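You operate a simulated robot arm through the tools that you are given. There is no shell and no other tool. Be economical: measure what you need, move in short steps, check, and stop when the job is done.

Carry out the task below with a simulated robot arm. There is one attempt and no reset: what you move stays moved.

TASK
Put the batch tin that says "No. 4" from the steel table and the grease cartridge in the sample crate. Set down upright: batch tin, grease cartridge.

It is judged by the outcome, as a careful person would: the job done as asked, and still so three seconds after it is handed in. It fails if anything else is knocked over, pushed out of place, dropped, spilled or broken.

THE ROBOT
A 7-joint arm with a two-finger parallel gripper on a trunk, on a base that drives. Base frame: it is fixed to the floor where the robot stands at the start and does not move with it; the origin is under the middle of the robot, x ahead of it, y to its left, z up. Lengths are in mm, angles in degrees, forces in N, time in s.
Its first joint turns from -115.0 to 115.0 degrees. Places, roughly: grease cartridge [1500, -750, 250]; sample crate [750, 1500, 750]. Payload 3.91 kg.
The TCP is the grasp point between the finger pads, 30 mm short of the fingertips. In the tool frame z runs along the fingers and y along their closing line. The gripper opens to 110 mm. The fingers are 20 mm wide and 10 mm thick; the gripper's body (48 by 112 mm) begins 55 mm behind the TCP.
Orientation is told as [roll, pitch, yaw] about the base's x, y, z axes, in that order, counted from this pose: with the fingers straight down and closing along the base's y, the tool's x points along the base's -x, its y along +y and its z along -z.

THE INTERFACE
- The arm moves only by the tool nudge_tool. Its argument "commands" is a list of rows, each a list of 3 entries, a list of its own where there are three numbers: the turn, a rotation vector about the tool's x, y, z in units of 180 degrees (1.0 is 180 degrees), then the shift along the tool's x, y, z in units of 250 mm (1.0 is 250 mm), then the opening, from 0 (shut) to 1 (fully open). In form: [[[wx, wy, wz], [x, y, z], gripper], ...]. A call has 1 to 8 rows; each row is the pose to reach, as a shift and turn from the pose commanded when the call began, along the tool's axes at that moment. A call with a number of a shift or a turn outside -1 to 1 is refused whole. Rows are played at 5 a second. More than 50 mm and 8.6 degrees between two rows, or a gripper value outside its range, and nothing of the call is played. Where a pose cannot be reached the arm comes as near as it can. A force on the tool above 40 N (or 10 N above the force at the start of the call, whichever is more), or a blocked arm, ends the call early, and 0.2 s more pass. Each finger travels about 153 mm/s and halts on what it meets, pressing with about 26 N; the grip force reading is that of the motor and also rises with nothing between the fingers. The clock runs only during rows and for 0.2 s after the last one: add rows that repeat a pose to give the fingers time. It gives the time, the measured TCP pose, the force on the tool (base axes), the opening and the grip force at its end, in the units of the frame above (readings bear some noise), with the torque about the TCP (base axes, N m) and any sound that the robot's microphone picked up.
- Cameras (640 x 400 px; columns grow to the right, rows downward): "scene" is now at [212.3, 169.2, 1219.1]; the picture's right is [-0.46, -0.89, 0.00], its down [-0.66, 0.35, -0.67] and it looks along [0.59, -0.31, -0.75] (base axes); focal length 271 px, centre (320, 200). "wrist" rides on the gripper at [72, 17, -103] in the tool frame; the picture's right is [-0.23, 0.97, 0.00], its down [-0.76, -0.18, -0.62] and it looks along [-0.61, -0.14, 0.78] (tool axes); focal length 222 px, centre (320, 200). There is no depth. A picture from a camera that has moved, and an enlarged one, comes with that camera's place and axes in the base frame and with its lens.
- snapshot(camera): a new picture of that camera. It takes no simulated time.
- move_column(by): slides the trunk up (or, below 0, down) by that many mm; the arm and the scene camera ride with it, the base frame stays. It gives what a move gives, with no picture.
- base_move(legs): drives the robot by 1 to 6 legs, each [ahead, left, turn to the left] in mm, mm and degrees, along the robot's own axes; the way and the turn of a leg run together, so that a leg with both is an arc; at most 1500 mm and 180 degrees a leg. The arm and the cameras ride along, it lands a little off, and it stops where it bumps. It gives what a move gives.
- aim_head(pan, tilt): turns the head with the scene camera to pan (to the left, within 80 degrees either way) and tilt (down, from -29 to 69), counted from straight ahead of the robot. It gives what a move gives.
- inspect(camera, box): a new picture of the part [left, top, right, bottom] of that camera's present view, enlarged. It takes no simulated time.
- job_done(): hands the job in; it is judged then, once.

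Go step by step. Nothing tells you exact positions but the pictures and the camera data: compare them with the known pose of the tool, close in by small moves and look again before you grip or let go. The budget is 120 turns and 82 pictures, counting those below and the enlarged ones. Unless the task says otherwise, let go and move clear before handing in, and close with one line.

The tools are called after ">>>" by a JSON object that holds its "method" and its "body". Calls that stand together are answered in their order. nudge_tool: Moves the arm, as the interface text tells. Its arguments: {"type":"object","properties":{"commands":{"type":"array","items":{"type":"array"}}},"required":["commands"]} The other tools are called the same way: move_column (by) slides the trunk up or down; base_move (legs) drives the base; aim_head (pan, tilt) turns the head that bears the scene camera; snapshot (camera) takes a picture; inspect (camera, box) takes an enlarged picture of a part of a camera's view; job_done () hands the job in.

At the start:

```text
time: 0.0
position: [555.7, 35.2, 954.4]
ee_rot: [0.0, 0.1, 0.0]
force: [-0.5, -1.0, -0.3]
ft_torque: [-0.03, 0.01, 0.01]
finger_gap: 110.0
grip_force: 0.0
trunk travel left (down, up): [-575.0, 415.0]
robot x, y, heading: [2.0, 1.4, 0.2]
head pan, tilt: [-27.6, 48.3]
```

scene: 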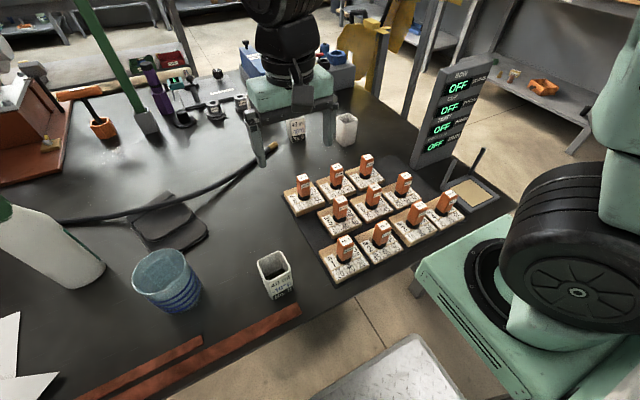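
wrist: 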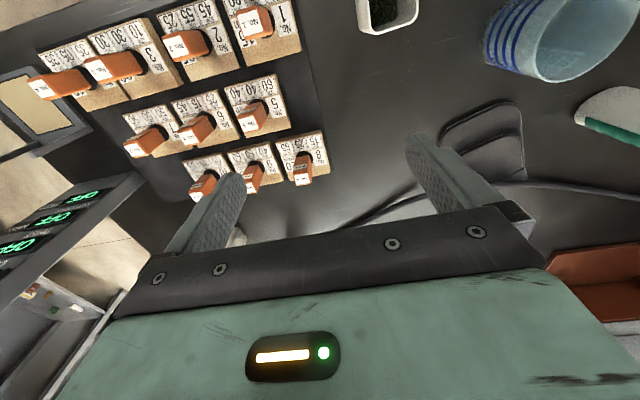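

I see a dark table with rows of orange items on cards and two pale containers. I'll look around and enlarge to find the tins.

>>> {"method": "inspect", "body": {"camera": "scene", "box": [270, 140, 480, 290]}}

>>> {"method": "inspect", "body": {"camera": "scene", "box": [230, 90, 390, 310]}}

>>> {"method": "inspect", "body": {"camera": "wrist", "box": [20, 0, 340, 200]}}

```text
2.67 times, centred on (375, 215) of scene
camera zoom: at [212.3, 169.2, 1219.1], right [-0.46, -0.89, 0.0], down [-0.66, 0.35, -0.67], along [0.59, -0.31, -0.75], focal length 724 px, centre (173, 160)
```

zoom: 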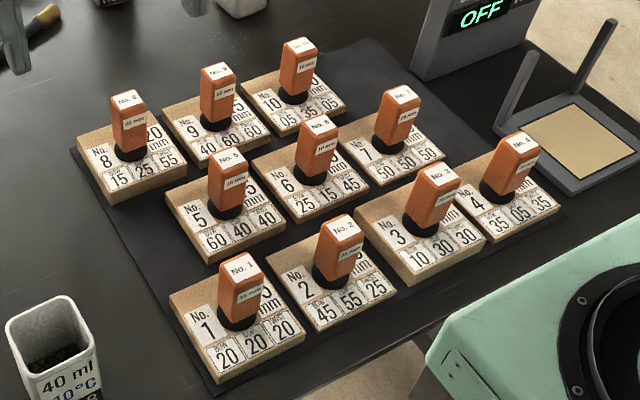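

```text
1.82 times, centred on (310, 200) of scene
camera zoom: at [212.3, 169.2, 1219.1], right [-0.46, -0.89, 0.0], down [-0.66, 0.35, -0.67], along [0.59, -0.31, -0.75], focal length 493 px, centre (338, 200)
```

zoom: 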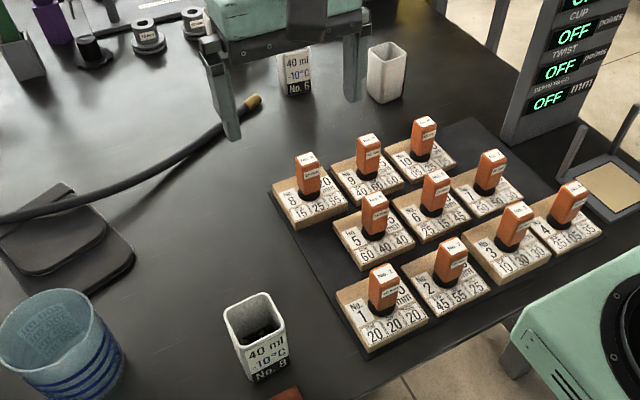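

```text
2.00 times, centred on (180, 100) of wrist
camera zoom: at [481.9, 49.8, 1056.6], right [0.23, 0.97, 0.0], down [0.76, -0.18, 0.62], along [0.61, -0.14, -0.78], focal length 444 px, centre (600, 400)
```

zoom: 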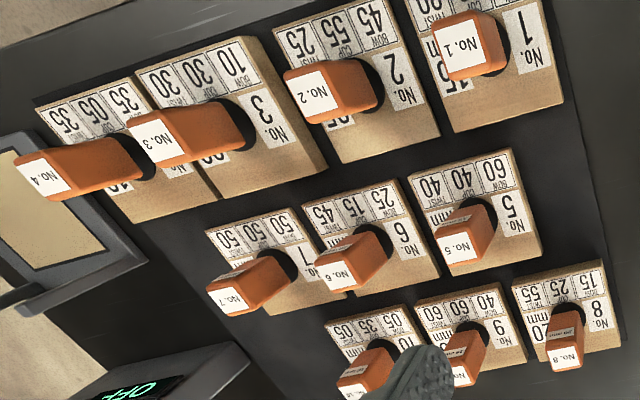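

The white square tins say 40 ml, -10°C, No. 8 / No. 6; a third is unread. I'll look around for other tins, the cartridge and the crate.

>>> {"method": "aim_head", "body": {"pan": -30, "tilt": 20}}

>>> {"method": "snapshot", "body": {"camera": "scene"}}

>>> {"method": "aim_head", "body": {"pan": 55, "tilt": 25}}

>>> {"method": "snapshot", "body": {"camera": "scene"}}

>>> {"method": "aim_head", "body": {"pan": 10, "tilt": 40}}

>>> {"method": "snapshot", "body": {"camera": "scene"}}

```text
time: 0.9
position: [553.7, 35.1, 954.2]
ee_rot: [0.0, 0.0, 0.0]
force: [-0.2, -0.2, 0.4]
ft_torque: [-0.01, 0.0, -0.01]
finger_gap: 109.9
grip_force: 0.0
trunk travel left (down, up): [-575.0, 415.0]
robot x, y, heading: [0.3, 3.1, -0.0]
head pan, tilt: [-30.0, 20.0]
```

```text
76 pictures are left
camera scene: at [223.4, 159.1, 1262.3], right [-0.5, -0.87, 0.0], down [-0.3, 0.17, -0.94], along [0.81, -0.47, -0.34], focal length 271 px, centre (320, 200)
```

scene: 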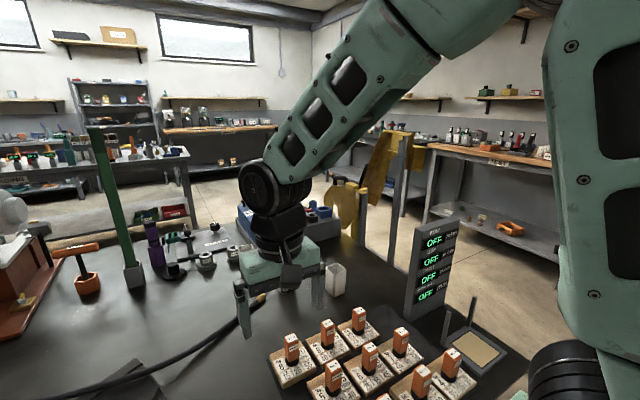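

```text
time: 2.5
position: [554.1, 34.4, 953.9]
ee_rot: [0.0, 0.0, -0.1]
force: [-0.1, 0.1, 0.2]
ft_torque: [0.02, -0.01, 0.0]
finger_gap: 110.2
grip_force: 0.1
trunk travel left (down, up): [-575.0, 415.0]
robot x, y, heading: [0.3, 2.3, -0.4]
head pan, tilt: [55.0, 25.0]
```

```text
75 pictures are left
camera scene: at [195.7, 281.1, 1254.3], right [0.82, -0.57, 0.0], down [-0.24, -0.35, -0.91], along [0.52, 0.74, -0.42], focal length 271 px, centre (320, 200)
```

scene: 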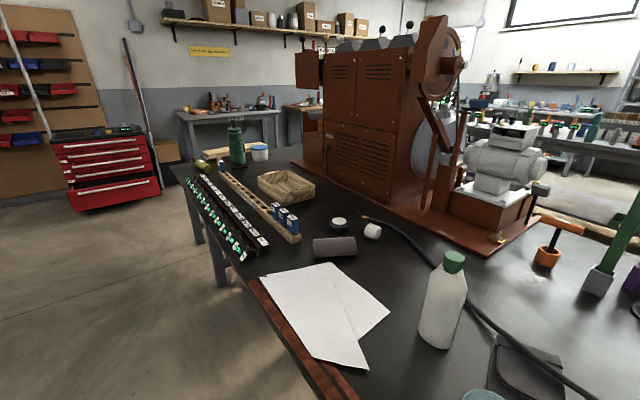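

```text
time: 3.6
position: [555.1, 34.3, 953.9]
ee_rot: [0.0, 0.0, 0.0]
force: [-0.3, 0.1, -0.6]
ft_torque: [-0.01, -0.01, 0.03]
finger_gap: 109.8
grip_force: 0.1
trunk travel left (down, up): [-575.0, 415.0]
robot x, y, heading: [-1.1, 1.1, -0.1]
head pan, tilt: [10.0, 40.0]
```

```text
74 pictures are left
camera scene: at [226.5, 220.5, 1231.0], right [0.17, -0.98, 0.0], down [-0.63, -0.11, -0.77], along [0.75, 0.13, -0.64], focal length 271 px, centre (320, 200)
```

scene: 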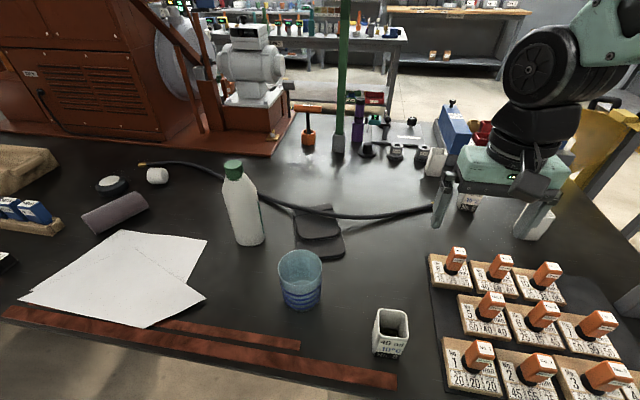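

The crate appears to be the wooden tray to the left on the table (about (750,1500)). Now I zoom in on the pale tins near the gripper and the back.

>>> {"method": "inspect", "body": {"camera": "scene", "box": [340, 80, 580, 250]}}

>>> {"method": "aim_head", "body": {"pan": -45, "tilt": 30}}

>>> {"method": "snapshot", "body": {"camera": "scene"}}

>>> {"method": "inspect", "body": {"camera": "wrist", "box": [200, 150, 440, 260]}}

```text
2.35 times, centred on (460, 165) of scene
camera zoom: at [226.5, 220.5, 1231.0], right [0.17, -0.98, 0.0], down [-0.63, -0.11, -0.77], along [0.75, 0.13, -0.64], focal length 638 px, centre (-9, 282)
```

zoom: 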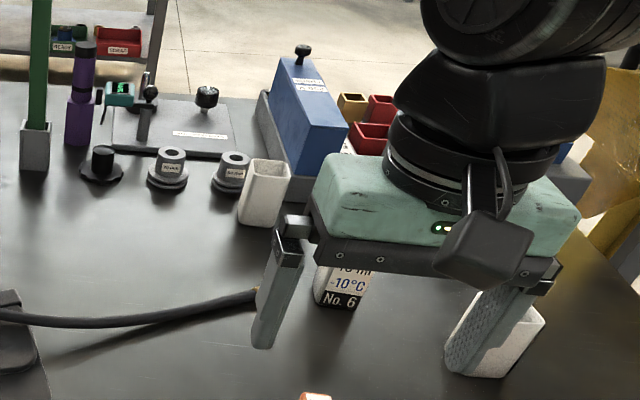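

```text
time: 4.9
position: [554.1, 34.9, 953.5]
ee_rot: [0.0, 0.1, -0.1]
force: [0.0, 0.2, 0.1]
ft_torque: [-0.02, -0.02, 0.01]
finger_gap: 110.1
grip_force: 0.1
trunk travel left (down, up): [-575.0, 415.0]
robot x, y, heading: [1.6, -1.6, 0.0]
head pan, tilt: [-45.0, 30.0]
```

```text
72 pictures are left
camera scene: at [206.8, 141.8, 1246.3], right [-0.71, -0.71, 0.0], down [-0.35, 0.35, -0.87], along [0.61, -0.61, -0.5], focal length 271 px, centre (320, 200)
```

scene: 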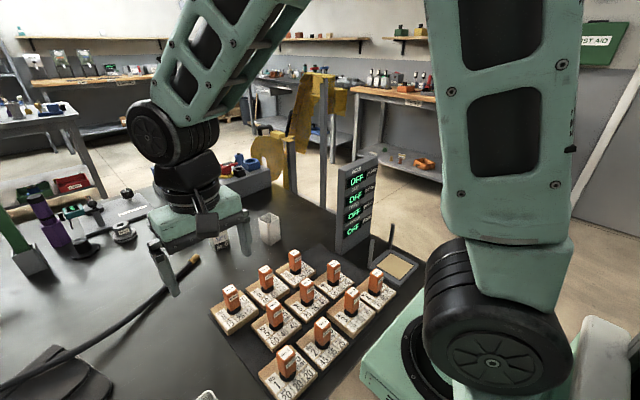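

```text
2.67 times, centred on (320, 205) of wrist
camera zoom: at [481.9, 49.8, 1056.6], right [0.23, 0.97, 0.0], down [0.76, -0.18, 0.62], along [0.61, -0.14, -0.78], focal length 592 px, centre (320, 187)
```

zoom: 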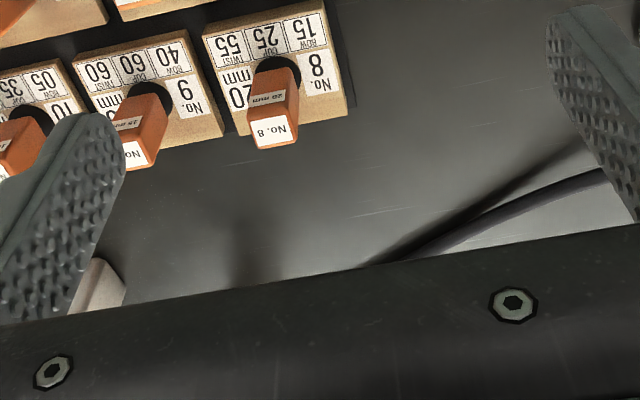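

Four tins are on this table: No. 8, No. 6 and two whose labels face away. I'll look right to plan the drive toward the cartridge, from where the hidden labels may also be seen.

>>> {"method": "aim_head", "body": {"pan": -80, "tilt": 30}}

>>> {"method": "snapshot", "body": {"camera": "scene"}}

>>> {"method": "aim_head", "body": {"pan": 80, "tilt": 40}}

>>> {"method": "snapshot", "body": {"camera": "scene"}}

```text
time: 5.9
position: [555.1, 33.9, 953.2]
ee_rot: [0.0, 0.1, 0.1]
force: [0.0, 0.1, -0.4]
ft_torque: [0.04, 0.0, 0.04]
finger_gap: 109.9
grip_force: 0.1
trunk travel left (down, up): [-575.0, 415.0]
robot x, y, heading: [2.5, -0.9, -0.3]
head pan, tilt: [-80.0, 30.0]
```

```text
70 pictures are left
camera scene: at [158.5, 116.6, 1246.3], right [-0.98, -0.17, 0.0], down [-0.09, 0.49, -0.87], along [0.15, -0.85, -0.5], focal length 271 px, centre (320, 200)
```

scene: 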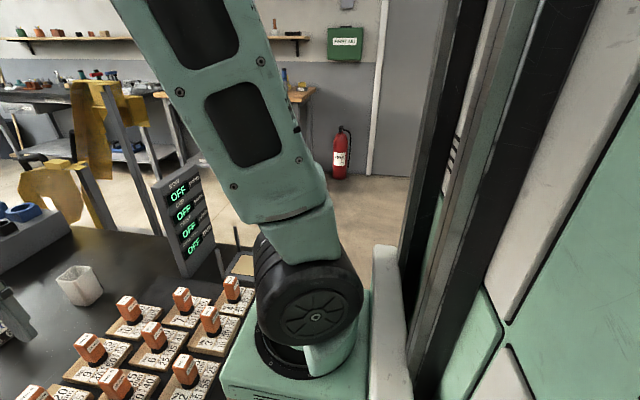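

```text
time: 8.3
position: [553.5, 34.1, 954.5]
ee_rot: [0.0, 0.1, -0.1]
force: [-0.5, -0.1, 0.2]
ft_torque: [0.0, -0.01, 0.01]
finger_gap: 110.1
grip_force: 0.2
trunk travel left (down, up): [-575.0, 415.0]
robot x, y, heading: [1.1, 1.6, 0.1]
head pan, tilt: [80.0, 40.0]
```

```text
69 pictures are left
camera scene: at [157.6, 289.4, 1230.9], right [0.98, -0.17, 0.0], down [-0.11, -0.63, -0.77], along [0.13, 0.75, -0.64], focal length 271 px, centre (320, 200)
```

scene: 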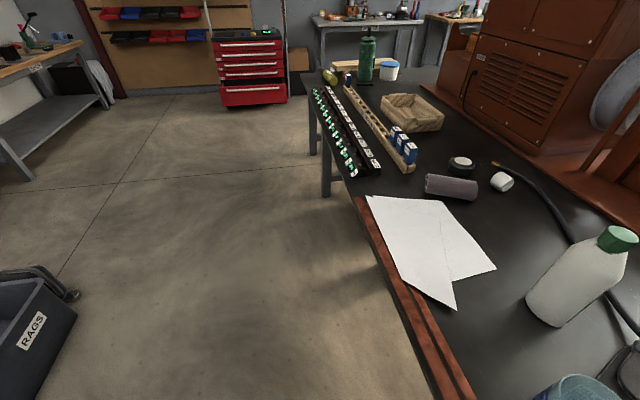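

Both sides have free floor. I raise the trunk so the gripper clears the display, then slide right of the table.

>>> {"method": "move_column", "body": {"by": 170}}

>>> {"method": "base_move", "body": {"legs": [[0, -600, 0], [0, -500, 0]]}}

>>> {"method": "aim_head", "body": {"pan": 0, "tilt": 35}}

>>> {"method": "snapshot", "body": {"camera": "scene"}}

```text
time: 10.3
position: [555.0, 34.8, 1124.1]
ee_rot: [0.0, 0.0, 0.1]
force: [0.6, -0.6, -0.1]
ft_torque: [0.03, 0.02, 0.01]
finger_gap: 110.1
grip_force: 0.1
trunk travel left (down, up): [-745.0, 245.0]
robot x, y, heading: [-2.0, 1.6, -0.0]
head pan, tilt: [80.0, 40.0]
```

```text
time: 16.2
position: [543.8, -1072.9, 1124.4]
ee_rot: [0.0, 0.0, -0.9]
force: [0.2, 0.0, 0.3]
ft_torque: [-0.02, -0.05, 0.02]
finger_gap: 110.2
grip_force: 0.0
trunk travel left (down, up): [-745.0, 245.0]
robot x, y, heading: [-15.8, -1097.9, -1.1]
head pan, tilt: [80.0, 40.0]
```

```text
time: 17.7
position: [544.6, -1072.5, 1123.6]
ee_rot: [-0.1, 0.0, -1.0]
force: [0.2, 0.0, -0.1]
ft_torque: [0.02, 0.01, 0.03]
finger_gap: 109.9
grip_force: 0.1
trunk travel left (down, up): [-745.0, 245.0]
robot x, y, heading: [-13.3, -1096.8, -0.8]
head pan, tilt: [0.0, 35.0]
```

```text
68 pictures are left
camera scene: at [223.2, -896.1, 1408.5], right [-0.02, -1.0, 0.0], down [-0.57, 0.01, -0.82], along [0.82, -0.01, -0.57], focal length 271 px, centre (320, 200)
```

scene: 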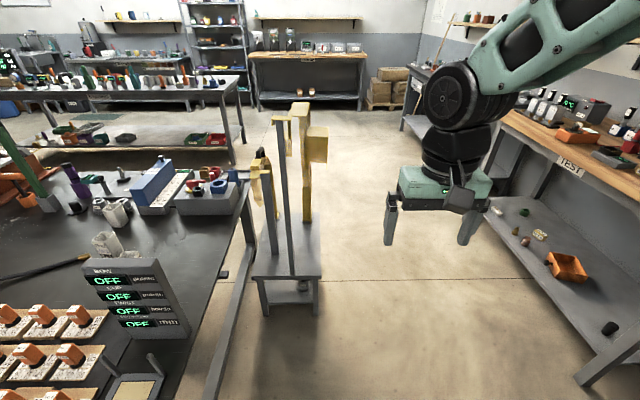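

There's a stand with yellow tooling near the projected cartridge location; zooming in.

>>> {"method": "inspect", "body": {"camera": "scene", "box": [200, 90, 380, 330]}}

>>> {"method": "inspect", "body": {"camera": "scene", "box": [480, 180, 640, 300]}}

>>> {"method": "inspect", "body": {"camera": "scene", "box": [40, 140, 240, 270]}}

```text
1.67 times, centred on (290, 210) of scene
camera zoom: at [223.2, -896.1, 1408.5], right [-0.02, -1.0, 0.0], down [-0.57, 0.01, -0.82], along [0.82, -0.01, -0.57], focal length 452 px, centre (370, 183)
```

zoom: 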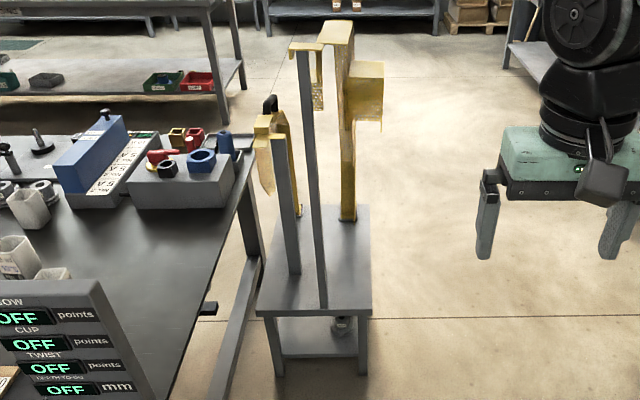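

```text
3.33 times, centred on (560, 240) of scene
camera zoom: at [223.2, -896.1, 1408.5], right [-0.02, -1.0, 0.0], down [-0.57, 0.01, -0.82], along [0.82, -0.01, -0.57], focal length 904 px, centre (-480, 67)
```

zoom: 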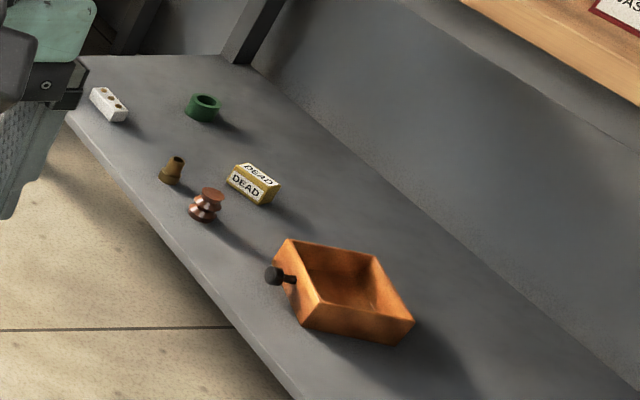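

```text
3.08 times, centred on (140, 205) of scene
camera zoom: at [223.2, -896.1, 1408.5], right [-0.02, -1.0, 0.0], down [-0.57, 0.01, -0.82], along [0.82, -0.01, -0.57], focal length 835 px, centre (874, 185)
```

zoom: 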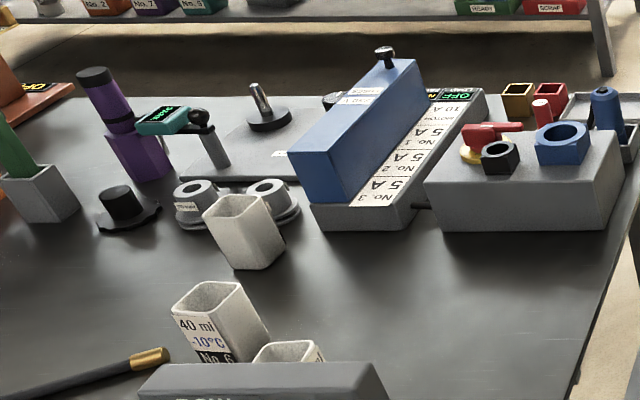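

The stand's lower part holds a small dark object; the cartridge should be around there. I drive forward along the aisle and look at it from the side.

>>> {"method": "base_move", "body": {"legs": [[0, -400, 0], [1100, 0, 0]]}}

>>> {"method": "aim_head", "body": {"pan": 55, "tilt": 45}}

>>> {"method": "snapshot", "body": {"camera": "scene"}}

```text
time: 25.4
position: [1628.9, -1526.0, 1124.2]
ee_rot: [-0.1, 0.0, -2.3]
force: [-0.4, -0.1, 0.2]
ft_torque: [-0.01, 0.02, -0.03]
finger_gap: 109.8
grip_force: 0.1
trunk travel left (down, up): [-745.0, 245.0]
robot x, y, heading: [1069.6, -1537.0, -2.2]
head pan, tilt: [0.0, 35.0]
```

```text
time: 26.7
position: [1626.5, -1525.0, 1123.9]
ee_rot: [0.0, 0.0, -2.3]
force: [-0.2, -0.6, -0.6]
ft_torque: [0.01, -0.01, 0.0]
finger_gap: 109.9
grip_force: 0.1
trunk travel left (down, up): [-745.0, 245.0]
robot x, y, heading: [1072.0, -1537.8, -2.2]
head pan, tilt: [55.0, 45.0]
```

```text
64 pictures are left
camera scene: at [1272.8, -1273.3, 1393.7], right [0.79, -0.61, 0.0], down [-0.43, -0.56, -0.71], along [0.43, 0.56, -0.71], focal length 271 px, centre (320, 200)
```

scene: 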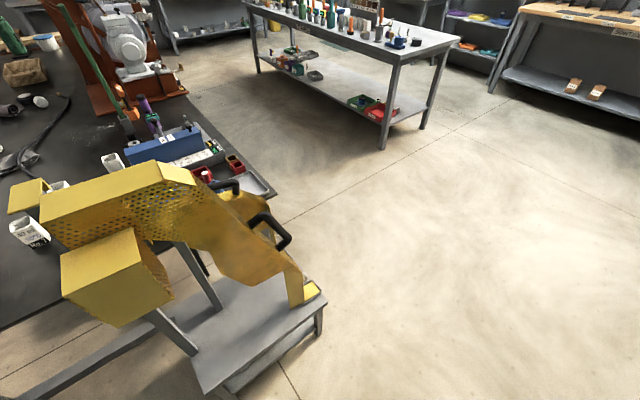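

The tins' labels are visible from here; zooming.

>>> {"method": "inspect", "body": {"camera": "scene", "box": [0, 140, 160, 260]}}

>>> {"method": "aim_head", "body": {"pan": 75, "tilt": 55}}

>>> {"method": "snapshot", "body": {"camera": "scene"}}

```text
3.33 times, centred on (80, 200) of scene
camera zoom: at [1272.8, -1273.3, 1393.7], right [0.79, -0.61, 0.0], down [-0.43, -0.56, -0.71], along [0.43, 0.56, -0.71], focal length 904 px, centre (1120, 200)
```

zoom: 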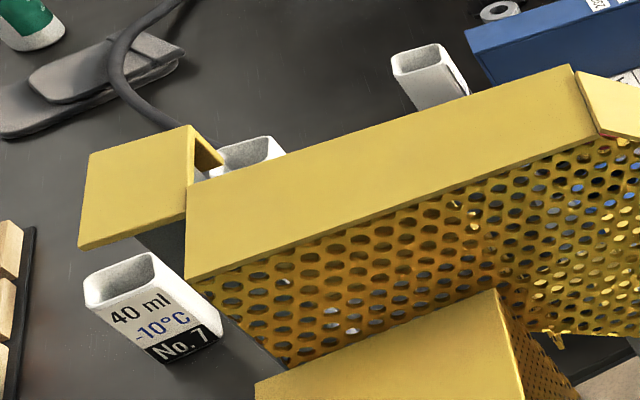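

```text
time: 27.5
position: [1628.1, -1526.0, 1124.0]
ee_rot: [0.1, 0.0, -2.3]
force: [-0.2, -0.4, 0.1]
ft_torque: [0.01, 0.01, -0.01]
finger_gap: 109.8
grip_force: 0.0
trunk travel left (down, up): [-745.0, 245.0]
robot x, y, heading: [1075.5, -1539.3, -2.4]
head pan, tilt: [75.0, 55.0]
```

```text
62 pictures are left
camera scene: at [1245.0, -1269.1, 1380.3], right [0.95, -0.3, 0.0], down [-0.24, -0.78, -0.57], along [0.17, 0.55, -0.82], focal length 271 px, centre (320, 200)
```

scene: 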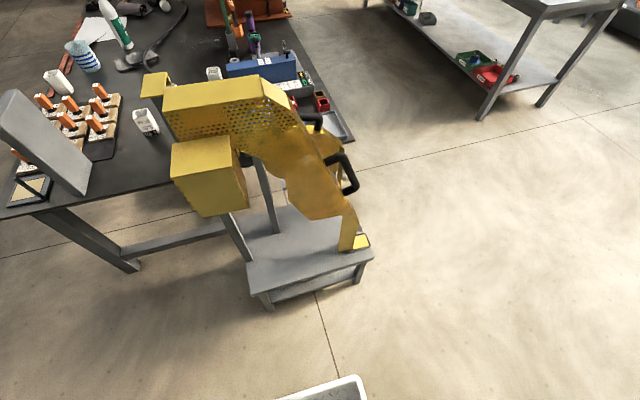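

The third tin is No. 7, so the remaining tin near (1100,-40) should be No. 4 (to verify). The cartridge is likely on the stool's lower shelf; lowering the trunk to see under it.

>>> {"method": "move_column", "body": {"by": -700}}

>>> {"method": "aim_head", "body": {"pan": 75, "tilt": 38}}

>>> {"method": "snapshot", "body": {"camera": "scene"}}

```text
refused: -700 is not a number from -400 to 400
```

```text
time: 28.3
position: [1627.5, -1525.2, 1124.5]
ee_rot: [0.1, 0.0, -2.3]
force: [0.5, -0.8, -0.3]
ft_torque: [0.01, 0.0, 0.0]
finger_gap: 109.8
grip_force: 0.0
trunk travel left (down, up): [-745.0, 245.0]
robot x, y, heading: [1072.0, -1539.5, -2.3]
head pan, tilt: [75.0, 38.0]
```

```text
61 pictures are left
camera scene: at [1249.1, -1255.6, 1403.9], right [0.95, -0.3, 0.0], down [-0.18, -0.59, -0.79], along [0.23, 0.75, -0.62], focal length 271 px, centre (320, 200)
```

scene: 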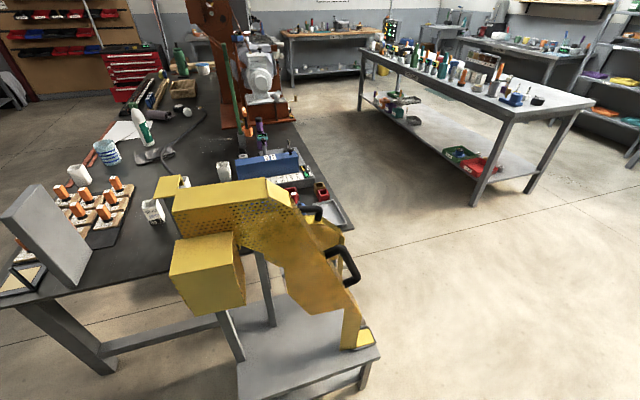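

Lowering in two steps.

>>> {"method": "move_column", "body": {"by": -400}}

>>> {"method": "move_column", "body": {"by": -300}}

>>> {"method": "snapshot", "body": {"camera": "scene"}}

```text
time: 32.1
position: [1627.6, -1525.1, 724.3]
ee_rot: [0.0, 0.1, -2.3]
force: [0.5, 0.9, -0.2]
ft_torque: [0.04, -0.01, 0.0]
finger_gap: 110.1
grip_force: 0.0
trunk travel left (down, up): [-345.0, 645.0]
robot x, y, heading: [1072.3, -1541.4, -2.5]
head pan, tilt: [75.0, 38.0]
```

```text
time: 35.1
position: [1627.9, -1525.3, 424.6]
ee_rot: [0.0, 0.0, -2.3]
force: [-0.2, 0.5, 0.8]
ft_torque: [0.02, 0.0, 0.05]
finger_gap: 110.0
grip_force: 0.1
trunk travel left (down, up): [-45.0, 945.0]
robot x, y, heading: [1073.0, -1537.8, -2.4]
head pan, tilt: [75.0, 38.0]
```

```text
60 pictures are left
camera scene: at [1249.1, -1255.6, 704.0], right [0.95, -0.3, 0.0], down [-0.18, -0.59, -0.79], along [0.23, 0.75, -0.62], focal length 271 px, centre (320, 200)
```

scene: 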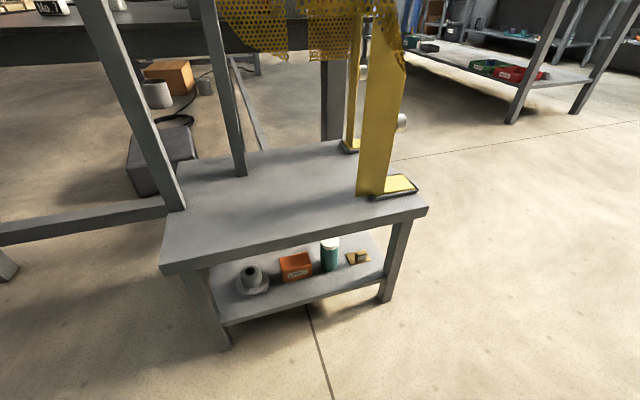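

>>> {"method": "inspect", "body": {"camera": "scene", "box": [190, 210, 430, 340]}}

```text
2.67 times, centred on (310, 275) of scene
camera zoom: at [1249.1, -1255.6, 704.0], right [0.95, -0.3, 0.0], down [-0.18, -0.59, -0.79], along [0.23, 0.75, -0.62], focal length 724 px, centre (347, 0)
```

zoom: 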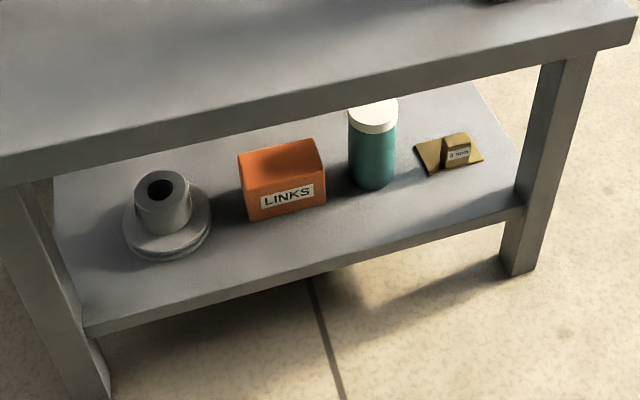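

The teal, white-capped cylinder on the lower shelf, about (1406,-829), height ~100 mm, is the grease cartridge, between the LINKS box and a small card. I'll back off, turn to face it, and centre on it.

>>> {"method": "base_move", "body": {"legs": [[0, -170, 0], [0, 0, 92.4], [0, -330, 0]]}}

>>> {"method": "aim_head", "body": {"pan": 0, "tilt": 35}}

>>> {"method": "snapshot", "body": {"camera": "scene"}}

```text
time: 38.0
position: [1580.9, -1521.8, 424.2]
ee_rot: [-0.1, 0.0, 15.1]
force: [-0.5, 0.0, 0.6]
ft_torque: [-0.02, -0.04, 0.0]
finger_gap: 109.9
grip_force: 0.1
trunk travel left (down, up): [-45.0, 945.0]
robot x, y, heading: [1056.9, -1695.9, 15.0]
head pan, tilt: [75.0, 38.0]
stopped in leg 2: the robot was blocked; the commanded pose is now the measured one
```

```text
time: 39.4
position: [1580.2, -1520.7, 423.8]
ee_rot: [0.0, -0.1, 15.1]
force: [-0.9, -0.3, 0.0]
ft_torque: [-0.02, -0.01, 0.04]
finger_gap: 109.9
grip_force: 0.1
trunk travel left (down, up): [-45.0, 945.0]
robot x, y, heading: [1053.8, -1699.6, 15.2]
head pan, tilt: [0.0, 35.0]
```

```text
58 pictures are left
camera scene: at [1223.9, -1440.4, 708.5], right [0.26, -0.97, 0.0], down [-0.55, -0.15, -0.82], along [0.79, 0.21, -0.57], focal length 271 px, centre (320, 200)
```

scene: 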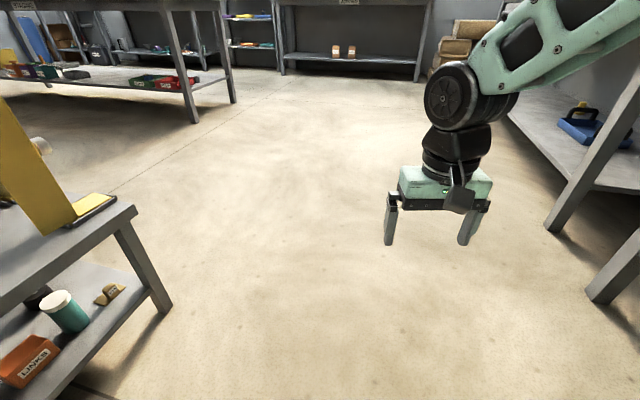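

The turn was blocked, probably the rear against the right-hand bench. I move left away from it and turn in stages.

>>> {"method": "base_move", "body": {"legs": [[0, 150, 0], [0, 0, 30], [0, 0, 45]]}}

```text
time: 44.3
position: [987.6, -1000.6, 423.8]
ee_rot: [0.0, 0.0, 89.4]
force: [0.1, -0.2, -0.3]
ft_torque: [-0.02, 0.01, 0.01]
finger_gap: 110.4
grip_force: 0.1
trunk travel left (down, up): [-45.0, 945.0]
robot x, y, heading: [1017.4, -1553.8, 89.5]
head pan, tilt: [0.0, 35.0]
```

>>> {"method": "base_move", "body": {"legs": [[0, -418, 0]]}}

>>> {"method": "aim_head", "body": {"pan": 0, "tilt": 40}}

>>> {"method": "snapshot", "body": {"camera": "scene"}}

```text
time: 46.9
position: [1409.3, -1005.9, 424.3]
ee_rot: [0.0, 0.1, 89.3]
force: [-0.1, -0.2, 0.0]
ft_torque: [-0.01, 0.0, -0.01]
finger_gap: 110.0
grip_force: 0.1
trunk travel left (down, up): [-45.0, 945.0]
robot x, y, heading: [1436.6, -1556.6, 89.2]
head pan, tilt: [0.0, 35.0]
```

```text
time: 47.5
position: [1408.4, -1006.2, 425.3]
ee_rot: [0.0, 0.0, 89.3]
force: [0.3, -0.2, 0.1]
ft_torque: [0.01, 0.02, 0.0]
finger_gap: 109.8
grip_force: 0.1
trunk travel left (down, up): [-45.0, 945.0]
robot x, y, heading: [1433.8, -1560.5, 89.1]
head pan, tilt: [0.0, 40.0]
```

```text
57 pictures are left
camera scene: at [1234.4, -1330.4, 701.0], right [1.0, -0.01, 0.0], down [-0.01, -0.64, -0.77], along [0.01, 0.77, -0.64], focal length 271 px, centre (320, 200)
```

scene: 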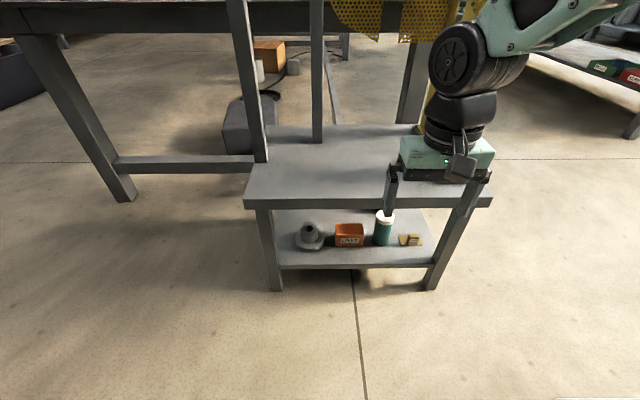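

Aligned in x (cartridge about (1412,-825)). Now I pitch the tool to point forward and 30° down, lowering a bit.

>>> {"method": "nudge_tool", "body": {"commands": [[[0, -0.0417, 0], [0.01, 0, 0.05], 1], [[0, -0.0833, 0], [0.02, 0, 0.1], 1], [[0, -0.125, 0], [0.03, 0, 0.15], 1], [[0, -0.1667, 0], [0.04, 0, 0.2], 1], [[0, -0.2083, 0], [0.05, 0, 0.25], 1], [[0, -0.25, 0], [0.06, 0, 0.3], 1], [[0, -0.2917, 0], [0.07, 0, 0.35], 1], [[0, -0.3333, 0], [0.08, 0, 0.4], 1]]}}

>>> {"method": "snapshot", "body": {"camera": "wrist"}}

```text
time: 49.3
position: [1354.4, -981.2, 310.6]
ee_rot: [0.0, -59.8, 89.3]
force: [0.6, -0.8, -0.6]
ft_torque: [-0.03, -0.03, 0.0]
finger_gap: 110.0
grip_force: 0.0
out of reach, approached as far as the arm can: row 4, 5, 6, 7, 8
trunk travel left (down, up): [-45.0, 945.0]
robot x, y, heading: [1433.5, -1559.2, 89.3]
head pan, tilt: [0.0, 40.0]
```

```text
56 pictures are left
camera wrist: at [1335.5, -1108.4, 298.5], right [-0.97, 0.13, 0.2], down [0.18, -0.16, 0.97], along [0.15, 0.98, 0.13], focal length 222 px, centre (320, 200)
```

wrist: 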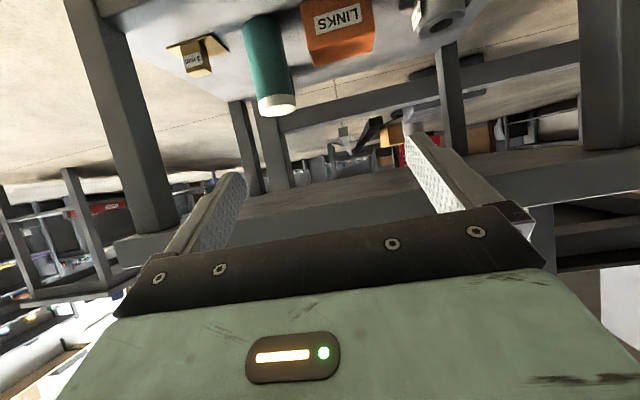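

Orientation is right but the position got clipped by reach. A modest move forward and down to see which way it resolves.

>>> {"method": "nudge_tool", "body": {"commands": [[[0, 0, 0], [0.043, 0, 0.086], 1], [[0, 0, 0], [0.085, 0, 0.172], 1], [[0, 0, 0], [0.128, 0, 0.258], 1], [[0, 0, 0], [0.128, 0, 0.258], 1]]}}

```text
time: 50.3
position: [1355.3, -940.6, 252.2]
ee_rot: [-0.1, -60.0, 89.4]
force: [-0.3, -0.4, -0.1]
ft_torque: [0.03, 0.02, 0.0]
finger_gap: 109.8
grip_force: 0.0
trunk travel left (down, up): [-45.0, 945.0]
robot x, y, heading: [1437.6, -1560.3, 89.4]
head pan, tilt: [0.0, 40.0]
```

>>> {"method": "nudge_tool", "body": {"commands": [[[0, 0, 0], [0.04, -0.06, 0.022], 0.9], [[0, 0, 0], [0.08, -0.12, 0.045], 0.8], [[0, 0, 0], [0.12, -0.18, 0.067], 0.7], [[0, 0, 0], [0.156, -0.228, 0.09], 0.66], [[0, 0, 0], [0.156, -0.228, 0.09], 0.66]]}}

>>> {"method": "snapshot", "body": {"camera": "wrist"}}

>>> {"method": "inspect", "body": {"camera": "scene", "box": [260, 130, 520, 300]}}

```text
time: 51.5
position: [1412.1, -942.5, 204.4]
ee_rot: [-0.1, -60.1, 89.4]
force: [-0.3, -0.2, 0.3]
ft_torque: [-0.04, 0.02, 0.02]
finger_gap: 72.4
grip_force: 0.0
trunk travel left (down, up): [-45.0, 945.0]
robot x, y, heading: [1435.9, -1558.5, 89.4]
head pan, tilt: [0.0, 40.0]
```

```text
55 pictures are left
camera wrist: at [1393.3, -1069.5, 194.0], right [-0.97, 0.13, 0.2], down [0.17, -0.16, 0.97], along [0.15, 0.98, 0.13], focal length 222 px, centre (320, 200)
```

wrist: 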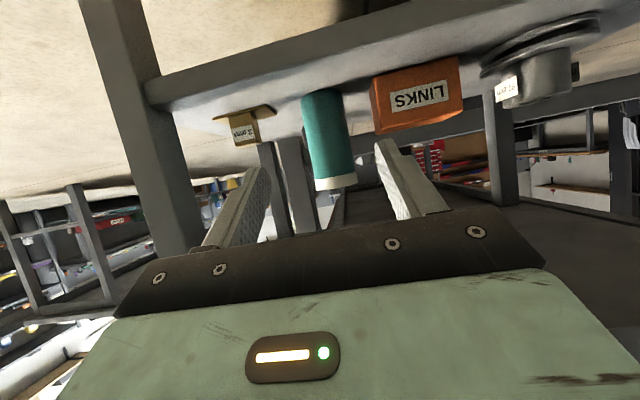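

```text
2.35 times, centred on (390, 215) of scene
camera zoom: at [1234.3, -1330.4, 700.9], right [1.0, -0.01, 0.0], down [-0.01, -0.64, -0.77], along [0.01, 0.77, -0.64], focal length 638 px, centre (155, 165)
```

zoom: 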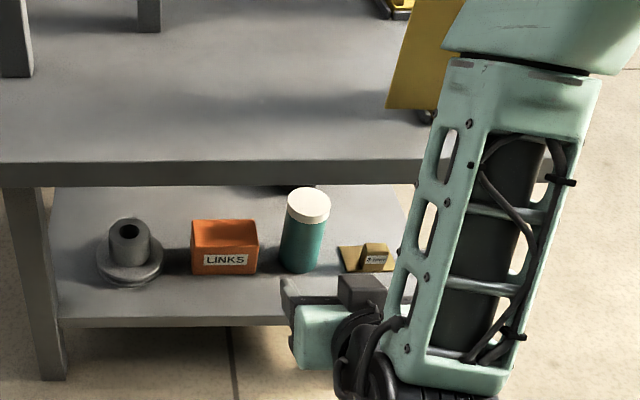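

Cartridge axis resolves to about (1411,-822); the fingers straddle it. Advancing in two parts with a narrower opening.

>>> {"method": "nudge_tool", "body": {"commands": [[[0, 0, 0], [-0.04, 0.0015, 0.07], 0.62], [[0, 0, 0], [-0.08, 0.003, 0.14], 0.62], [[0, 0, 0], [-0.12, 0.0045, 0.21], 0.62], [[0, 0, 0], [-0.16, 0.006, 0.285], 0.62], [[0, 0, 0], [-0.16, 0.006, 0.285], 0.62]]}}

>>> {"method": "snapshot", "body": {"camera": "wrist"}}

>>> {"method": "snapshot", "body": {"camera": "scene"}}

```text
time: 52.7
position: [1411.8, -859.9, 204.1]
ee_rot: [-0.1, -60.0, 89.4]
force: [0.4, 0.2, -0.1]
ft_torque: [0.0, 0.04, 0.0]
finger_gap: 68.4
grip_force: 0.1
trunk travel left (down, up): [-45.0, 945.0]
robot x, y, heading: [1434.9, -1563.3, 89.2]
head pan, tilt: [0.0, 40.0]
```

```text
53 pictures are left
camera wrist: at [1393.7, -986.9, 192.2], right [-0.97, 0.13, 0.2], down [0.17, -0.16, 0.97], along [0.15, 0.98, 0.13], focal length 222 px, centre (320, 200)
```

wrist: 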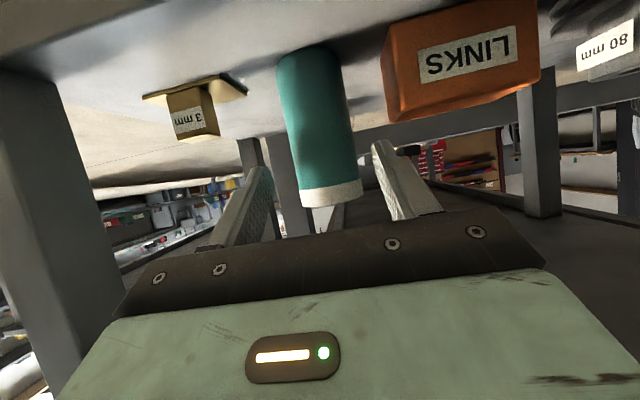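

```text
52 pictures are left
camera scene: at [1234.3, -1330.4, 700.9], right [1.0, -0.01, 0.0], down [-0.01, -0.64, -0.77], along [0.01, 0.77, -0.64], focal length 271 px, centre (320, 200)
```

scene: 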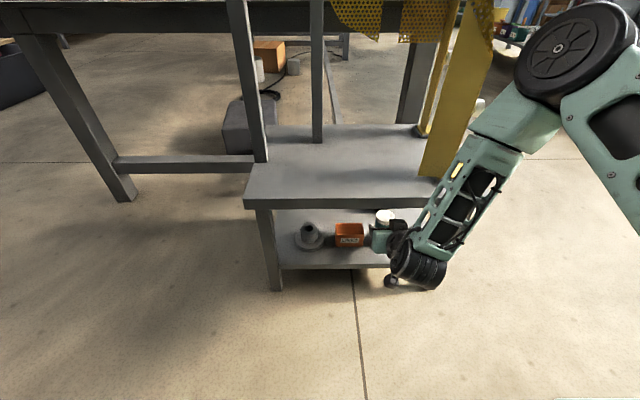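

Nearly straddling it. Final advance ~37 mm, slightly lower and 3 mm left, then close.

>>> {"method": "nudge_tool", "body": {"commands": [[[0, 0, 0], [-0.016, 0.0136, 0.076], 0.62], [[0, 0, 0], [-0.032, 0.0136, 0.152], 0.62], [[0, 0, 0], [-0.032, 0.0136, 0.152], 0.62]]}}

>>> {"method": "snapshot", "body": {"camera": "wrist"}}

```text
time: 53.5
position: [1407.3, -822.5, 193.4]
ee_rot: [0.0, -60.1, 89.5]
force: [-0.3, 0.4, -0.2]
ft_torque: [-0.01, -0.01, 0.03]
finger_gap: 68.3
grip_force: 0.0
trunk travel left (down, up): [-45.0, 945.0]
robot x, y, heading: [1433.1, -1559.1, 89.2]
head pan, tilt: [0.0, 40.0]
```

```text
51 pictures are left
camera wrist: at [1389.3, -950.3, 180.7], right [-0.97, 0.13, 0.2], down [0.17, -0.16, 0.97], along [0.15, 0.98, 0.13], focal length 222 px, centre (320, 200)
```

wrist: 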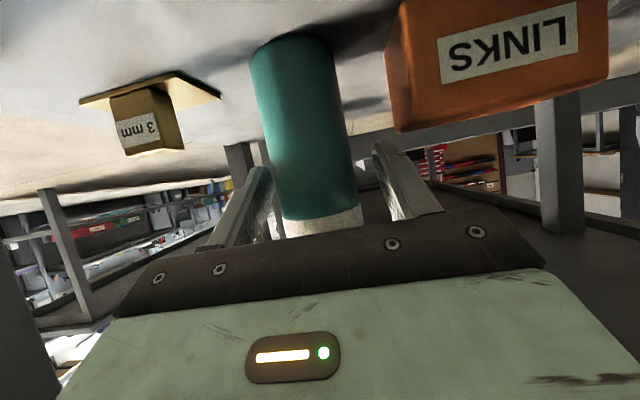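

Centred between the fingers. Closing.

>>> {"method": "nudge_tool", "body": {"commands": [[[0, 0, 0], [0, 0, 0], 0.5], [[0, 0, 0], [0, 0, 0], 0.4], [[0, 0, 0], [0, 0, 0], 0.3], [[0, 0, 0], [0, 0, 0], 0.3], [[0, 0, 0], [0, 0, 0], 0.3]]}}

```text
time: 54.7
position: [1408.2, -823.3, 192.4]
ee_rot: [0.0, -60.0, 89.4]
force: [1.5, 0.2, 0.3]
ft_torque: [0.01, 0.0, -0.01]
finger_gap: 46.3
grip_force: 26.4
trunk travel left (down, up): [-45.0, 945.0]
robot x, y, heading: [1437.0, -1561.1, 89.3]
head pan, tilt: [0.0, 40.0]
```

Gripped at 46 mm. Lifting 20 mm and withdrawing straight out.

>>> {"method": "nudge_tool", "body": {"commands": [[[0, 0, 0], [-0.035, 0, -0.02], 0.25], [[0, 0, 0], [-0.069, 0, -0.04], 0.25], [[0, 0, 0], [0.0, 0, -0.16], 0.25], [[0, 0, 0], [0.07, 0, -0.28], 0.25], [[0, 0, 0], [0.14, 0, -0.4], 0.25], [[0, 0, 0], [0.2, 0, -0.5], 0.25], [[0, 0, 0], [0.2, 0, -0.5], 0.25]]}}

>>> {"method": "snapshot", "body": {"camera": "scene"}}

>>> {"method": "snapshot", "body": {"camera": "wrist"}}

```text
time: 56.3
position: [1404.9, -957.3, 213.5]
ee_rot: [-0.1, -60.0, 89.4]
force: [0.3, 0.0, -2.1]
ft_torque: [0.0, 0.0, 0.01]
finger_gap: 46.2
grip_force: 26.4
trunk travel left (down, up): [-45.0, 945.0]
robot x, y, heading: [1434.5, -1559.6, 89.2]
head pan, tilt: [0.0, 40.0]
```

```text
50 pictures are left
camera scene: at [1234.4, -1330.3, 700.9], right [1.0, -0.01, 0.0], down [-0.01, -0.64, -0.77], along [0.01, 0.77, -0.64], focal length 271 px, centre (320, 200)
```

scene: 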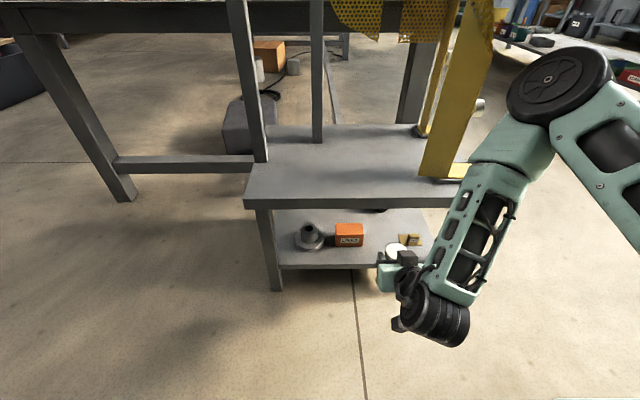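

```text
49 pictures are left
camera wrist: at [1387.2, -1084.0, 200.8], right [-0.97, 0.13, 0.2], down [0.18, -0.16, 0.97], along [0.15, 0.98, 0.13], focal length 222 px, centre (320, 200)
```

wrist: 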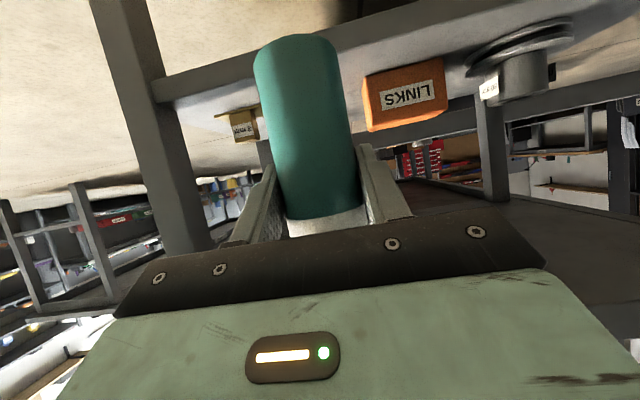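

Cartridge held upright. Now reversing out the way I came: step back, slide along, turn to heading 0, then return down the aisle.

>>> {"method": "base_move", "body": {"legs": [[-40, 0, 0], [0, 418, 0], [0, 0, -45], [0, 0, -44]]}}

>>> {"method": "move_column", "body": {"by": 400}}

>>> {"method": "move_column", "body": {"by": 330}}

```text
time: 63.5
position: [1625.5, -1561.6, 212.8]
ee_rot: [-0.1, -60.1, -0.2]
force: [0.1, -0.1, -1.0]
ft_torque: [0.0, 0.0, -0.02]
finger_gap: 46.1
grip_force: 26.4
trunk travel left (down, up): [-45.0, 945.0]
robot x, y, heading: [1023.0, -1594.6, -0.3]
head pan, tilt: [0.0, 40.0]
```

```text
time: 67.3
position: [1626.4, -1560.9, 612.9]
ee_rot: [-0.1, -60.0, -0.1]
force: [0.9, 0.1, -2.2]
ft_torque: [-0.02, -0.02, 0.0]
finger_gap: 46.2
grip_force: 26.3
trunk travel left (down, up): [-445.0, 545.0]
robot x, y, heading: [1019.5, -1595.4, -0.2]
head pan, tilt: [0.0, 40.0]
```

```text
time: 70.6
position: [1626.4, -1561.3, 943.2]
ee_rot: [-0.1, -60.1, -0.1]
force: [-0.2, -0.1, -1.7]
ft_torque: [0.02, -0.01, -0.02]
finger_gap: 46.0
grip_force: 25.9
trunk travel left (down, up): [-775.0, 215.0]
robot x, y, heading: [1021.4, -1597.6, -0.2]
head pan, tilt: [0.0, 40.0]
```

Raising more so everything on the table is cleared, then driving back and sliding left to the crate.

>>> {"method": "move_column", "body": {"by": 200}}

>>> {"method": "base_move", "body": {"legs": [[-1140, 0, 0], [0, 1500, 0], [0, 700, 0], [0, 500, 0]]}}

>>> {"method": "aim_head", "body": {"pan": 20, "tilt": 45}}

>>> {"method": "snapshot", "body": {"camera": "scene"}}

```text
time: 72.7
position: [1626.8, -1560.8, 1142.1]
ee_rot: [-0.3, -60.0, -0.1]
force: [0.0, -0.2, -1.9]
ft_torque: [-0.02, 0.02, 0.02]
finger_gap: 46.0
grip_force: 25.8
trunk travel left (down, up): [-975.0, 15.0]
robot x, y, heading: [1021.1, -1596.9, -0.3]
head pan, tilt: [0.0, 40.0]
```

```text
time: 91.6
position: [519.8, 1126.9, 1143.7]
ee_rot: [-0.1, -59.9, -0.8]
force: [0.0, 0.3, -1.5]
ft_torque: [-0.01, -0.01, 0.0]
finger_gap: 46.1
grip_force: 25.7
trunk travel left (down, up): [-975.0, 15.0]
robot x, y, heading: [-85.2, 1100.9, -0.9]
head pan, tilt: [0.0, 40.0]
```

```text
time: 92.4
position: [520.1, 1125.7, 1143.6]
ee_rot: [0.0, -60.1, -0.8]
force: [-0.4, 0.1, -1.4]
ft_torque: [0.01, 0.02, -0.01]
finger_gap: 46.2
grip_force: 25.8
trunk travel left (down, up): [-975.0, 15.0]
robot x, y, heading: [-83.5, 1100.3, -1.0]
head pan, tilt: [20.0, 45.0]
```

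```text
48 pictures are left
camera scene: at [138.3, 1328.4, 1623.7], right [0.33, -0.94, 0.0], down [-0.67, -0.23, -0.71], along [0.67, 0.23, -0.71], focal length 271 px, centre (320, 200)
```

scene: 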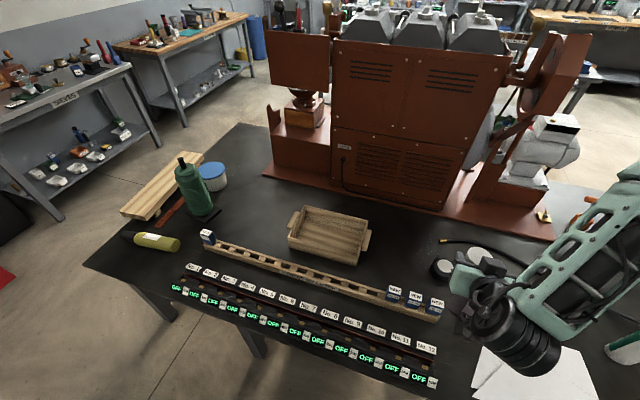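

>>> {"method": "inspect", "body": {"camera": "scene", "box": [260, 180, 400, 290]}}

```text
3.64 times, centred on (330, 235) of scene
camera zoom: at [138.3, 1328.4, 1623.7], right [0.33, -0.94, 0.0], down [-0.67, -0.23, -0.71], along [0.67, 0.23, -0.71], focal length 987 px, centre (284, 73)
```

zoom: 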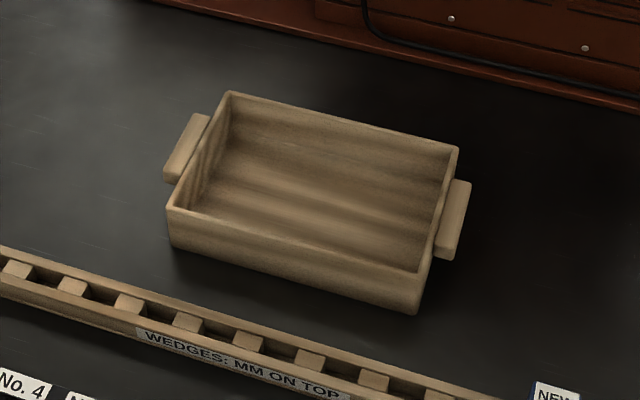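

I need accurate heights: lower the trunk 200 mm and view the crate again for triangulation.

>>> {"method": "move_column", "body": {"by": -200}}

>>> {"method": "inspect", "body": {"camera": "scene", "box": [260, 130, 420, 260]}}

```text
time: 94.6
position: [520.4, 1128.3, 942.6]
ee_rot: [-0.1, -60.0, -0.8]
force: [0.6, -0.2, -2.2]
ft_torque: [0.0, 0.01, 0.04]
finger_gap: 46.3
grip_force: 25.8
trunk travel left (down, up): [-775.0, 215.0]
robot x, y, heading: [-84.2, 1095.8, -0.8]
head pan, tilt: [20.0, 45.0]
```

```text
3.08 times, centred on (340, 195) of scene
camera zoom: at [138.2, 1328.5, 1423.7], right [0.33, -0.94, 0.0], down [-0.67, -0.23, -0.71], along [0.67, 0.23, -0.71], focal length 835 px, centre (258, 215)
```

zoom: 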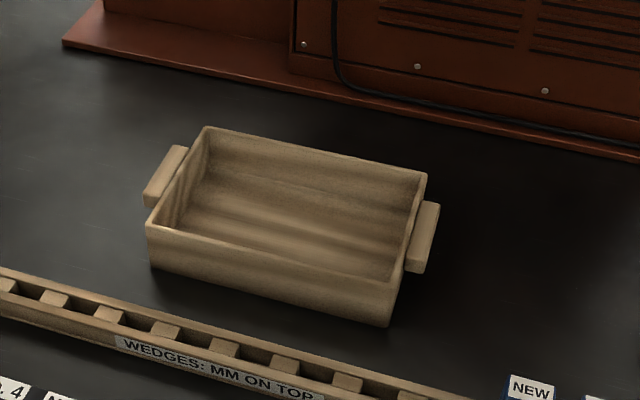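

Triangulation: crate rim z≈723, table z≈652, crate spans x 746–934, y 1382–1674. I'll bring the robot abreast so the cartridge can go in the left part (~(812,1600)).

>>> {"method": "base_move", "body": {"legs": [[0, 478, 0.8], [125, 0, 0]]}}

>>> {"method": "aim_head", "body": {"pan": -5, "tilt": 45}}

>>> {"method": "snapshot", "body": {"camera": "scene"}}

```text
time: 98.3
position: [648.2, 1608.5, 942.1]
ee_rot: [-0.2, -60.0, -0.1]
force: [-1.0, 0.4, -1.7]
ft_torque: [0.0, 0.0, 0.0]
finger_gap: 46.1
grip_force: 25.6
trunk travel left (down, up): [-775.0, 215.0]
robot x, y, heading: [41.5, 1576.7, -0.5]
head pan, tilt: [20.0, 45.0]
```

```text
time: 99.2
position: [647.7, 1607.8, 943.3]
ee_rot: [-0.1, -59.9, -0.1]
force: [-0.1, -0.6, -1.6]
ft_torque: [0.01, -0.01, 0.0]
finger_gap: 46.2
grip_force: 26.1
trunk travel left (down, up): [-775.0, 215.0]
robot x, y, heading: [41.7, 1572.4, -0.1]
head pan, tilt: [-5.0, 45.0]
```

```text
45 pictures are left
camera scene: at [267.7, 1771.3, 1423.7], right [-0.09, -1.0, 0.0], down [-0.7, 0.06, -0.71], along [0.7, -0.06, -0.71], focal length 271 px, centre (320, 200)
```

scene: 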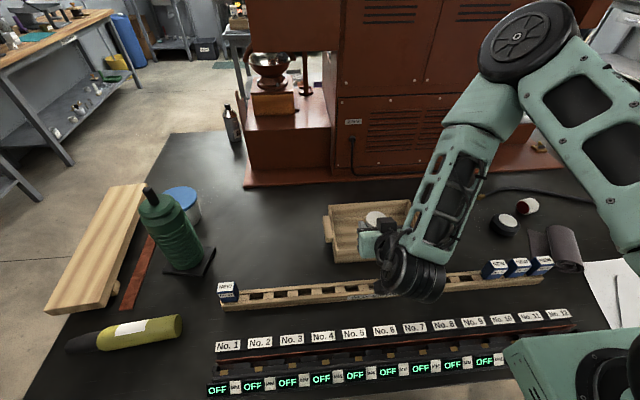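

>>> {"method": "inspect", "body": {"camera": "scene", "box": [300, 180, 440, 310]}}

>>> {"method": "snapshot", "body": {"camera": "wrist"}}

```text
3.08 times, centred on (370, 245) of scene
camera zoom: at [267.7, 1771.3, 1423.7], right [-0.09, -1.0, 0.0], down [-0.7, 0.06, -0.71], along [0.7, -0.06, -0.71], focal length 835 px, centre (166, 62)
```

zoom: 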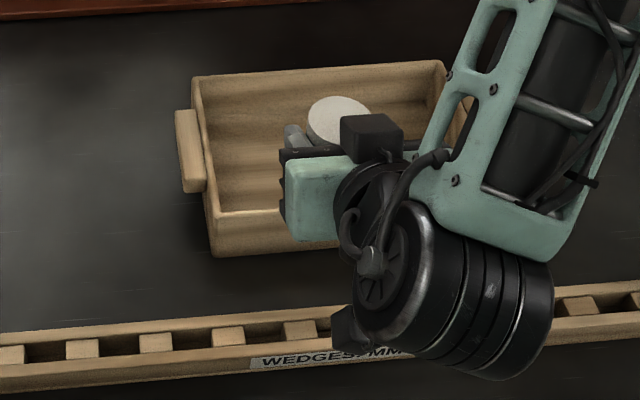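

```text
43 pictures are left
camera wrist: at [521.3, 1624.6, 930.7], right [0.12, 0.97, 0.2], down [-0.16, -0.18, 0.97], along [0.98, -0.15, 0.13], focal length 222 px, centre (320, 200)
```

wrist: 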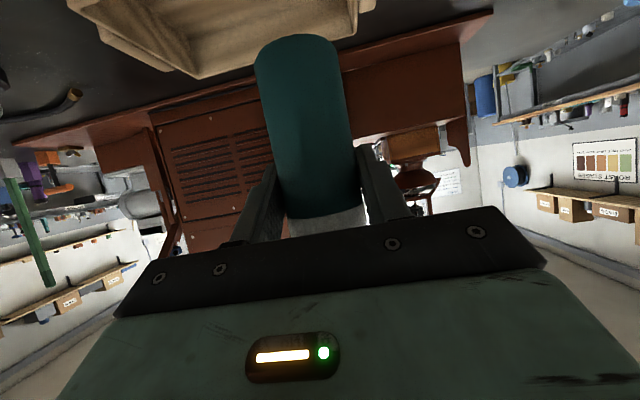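

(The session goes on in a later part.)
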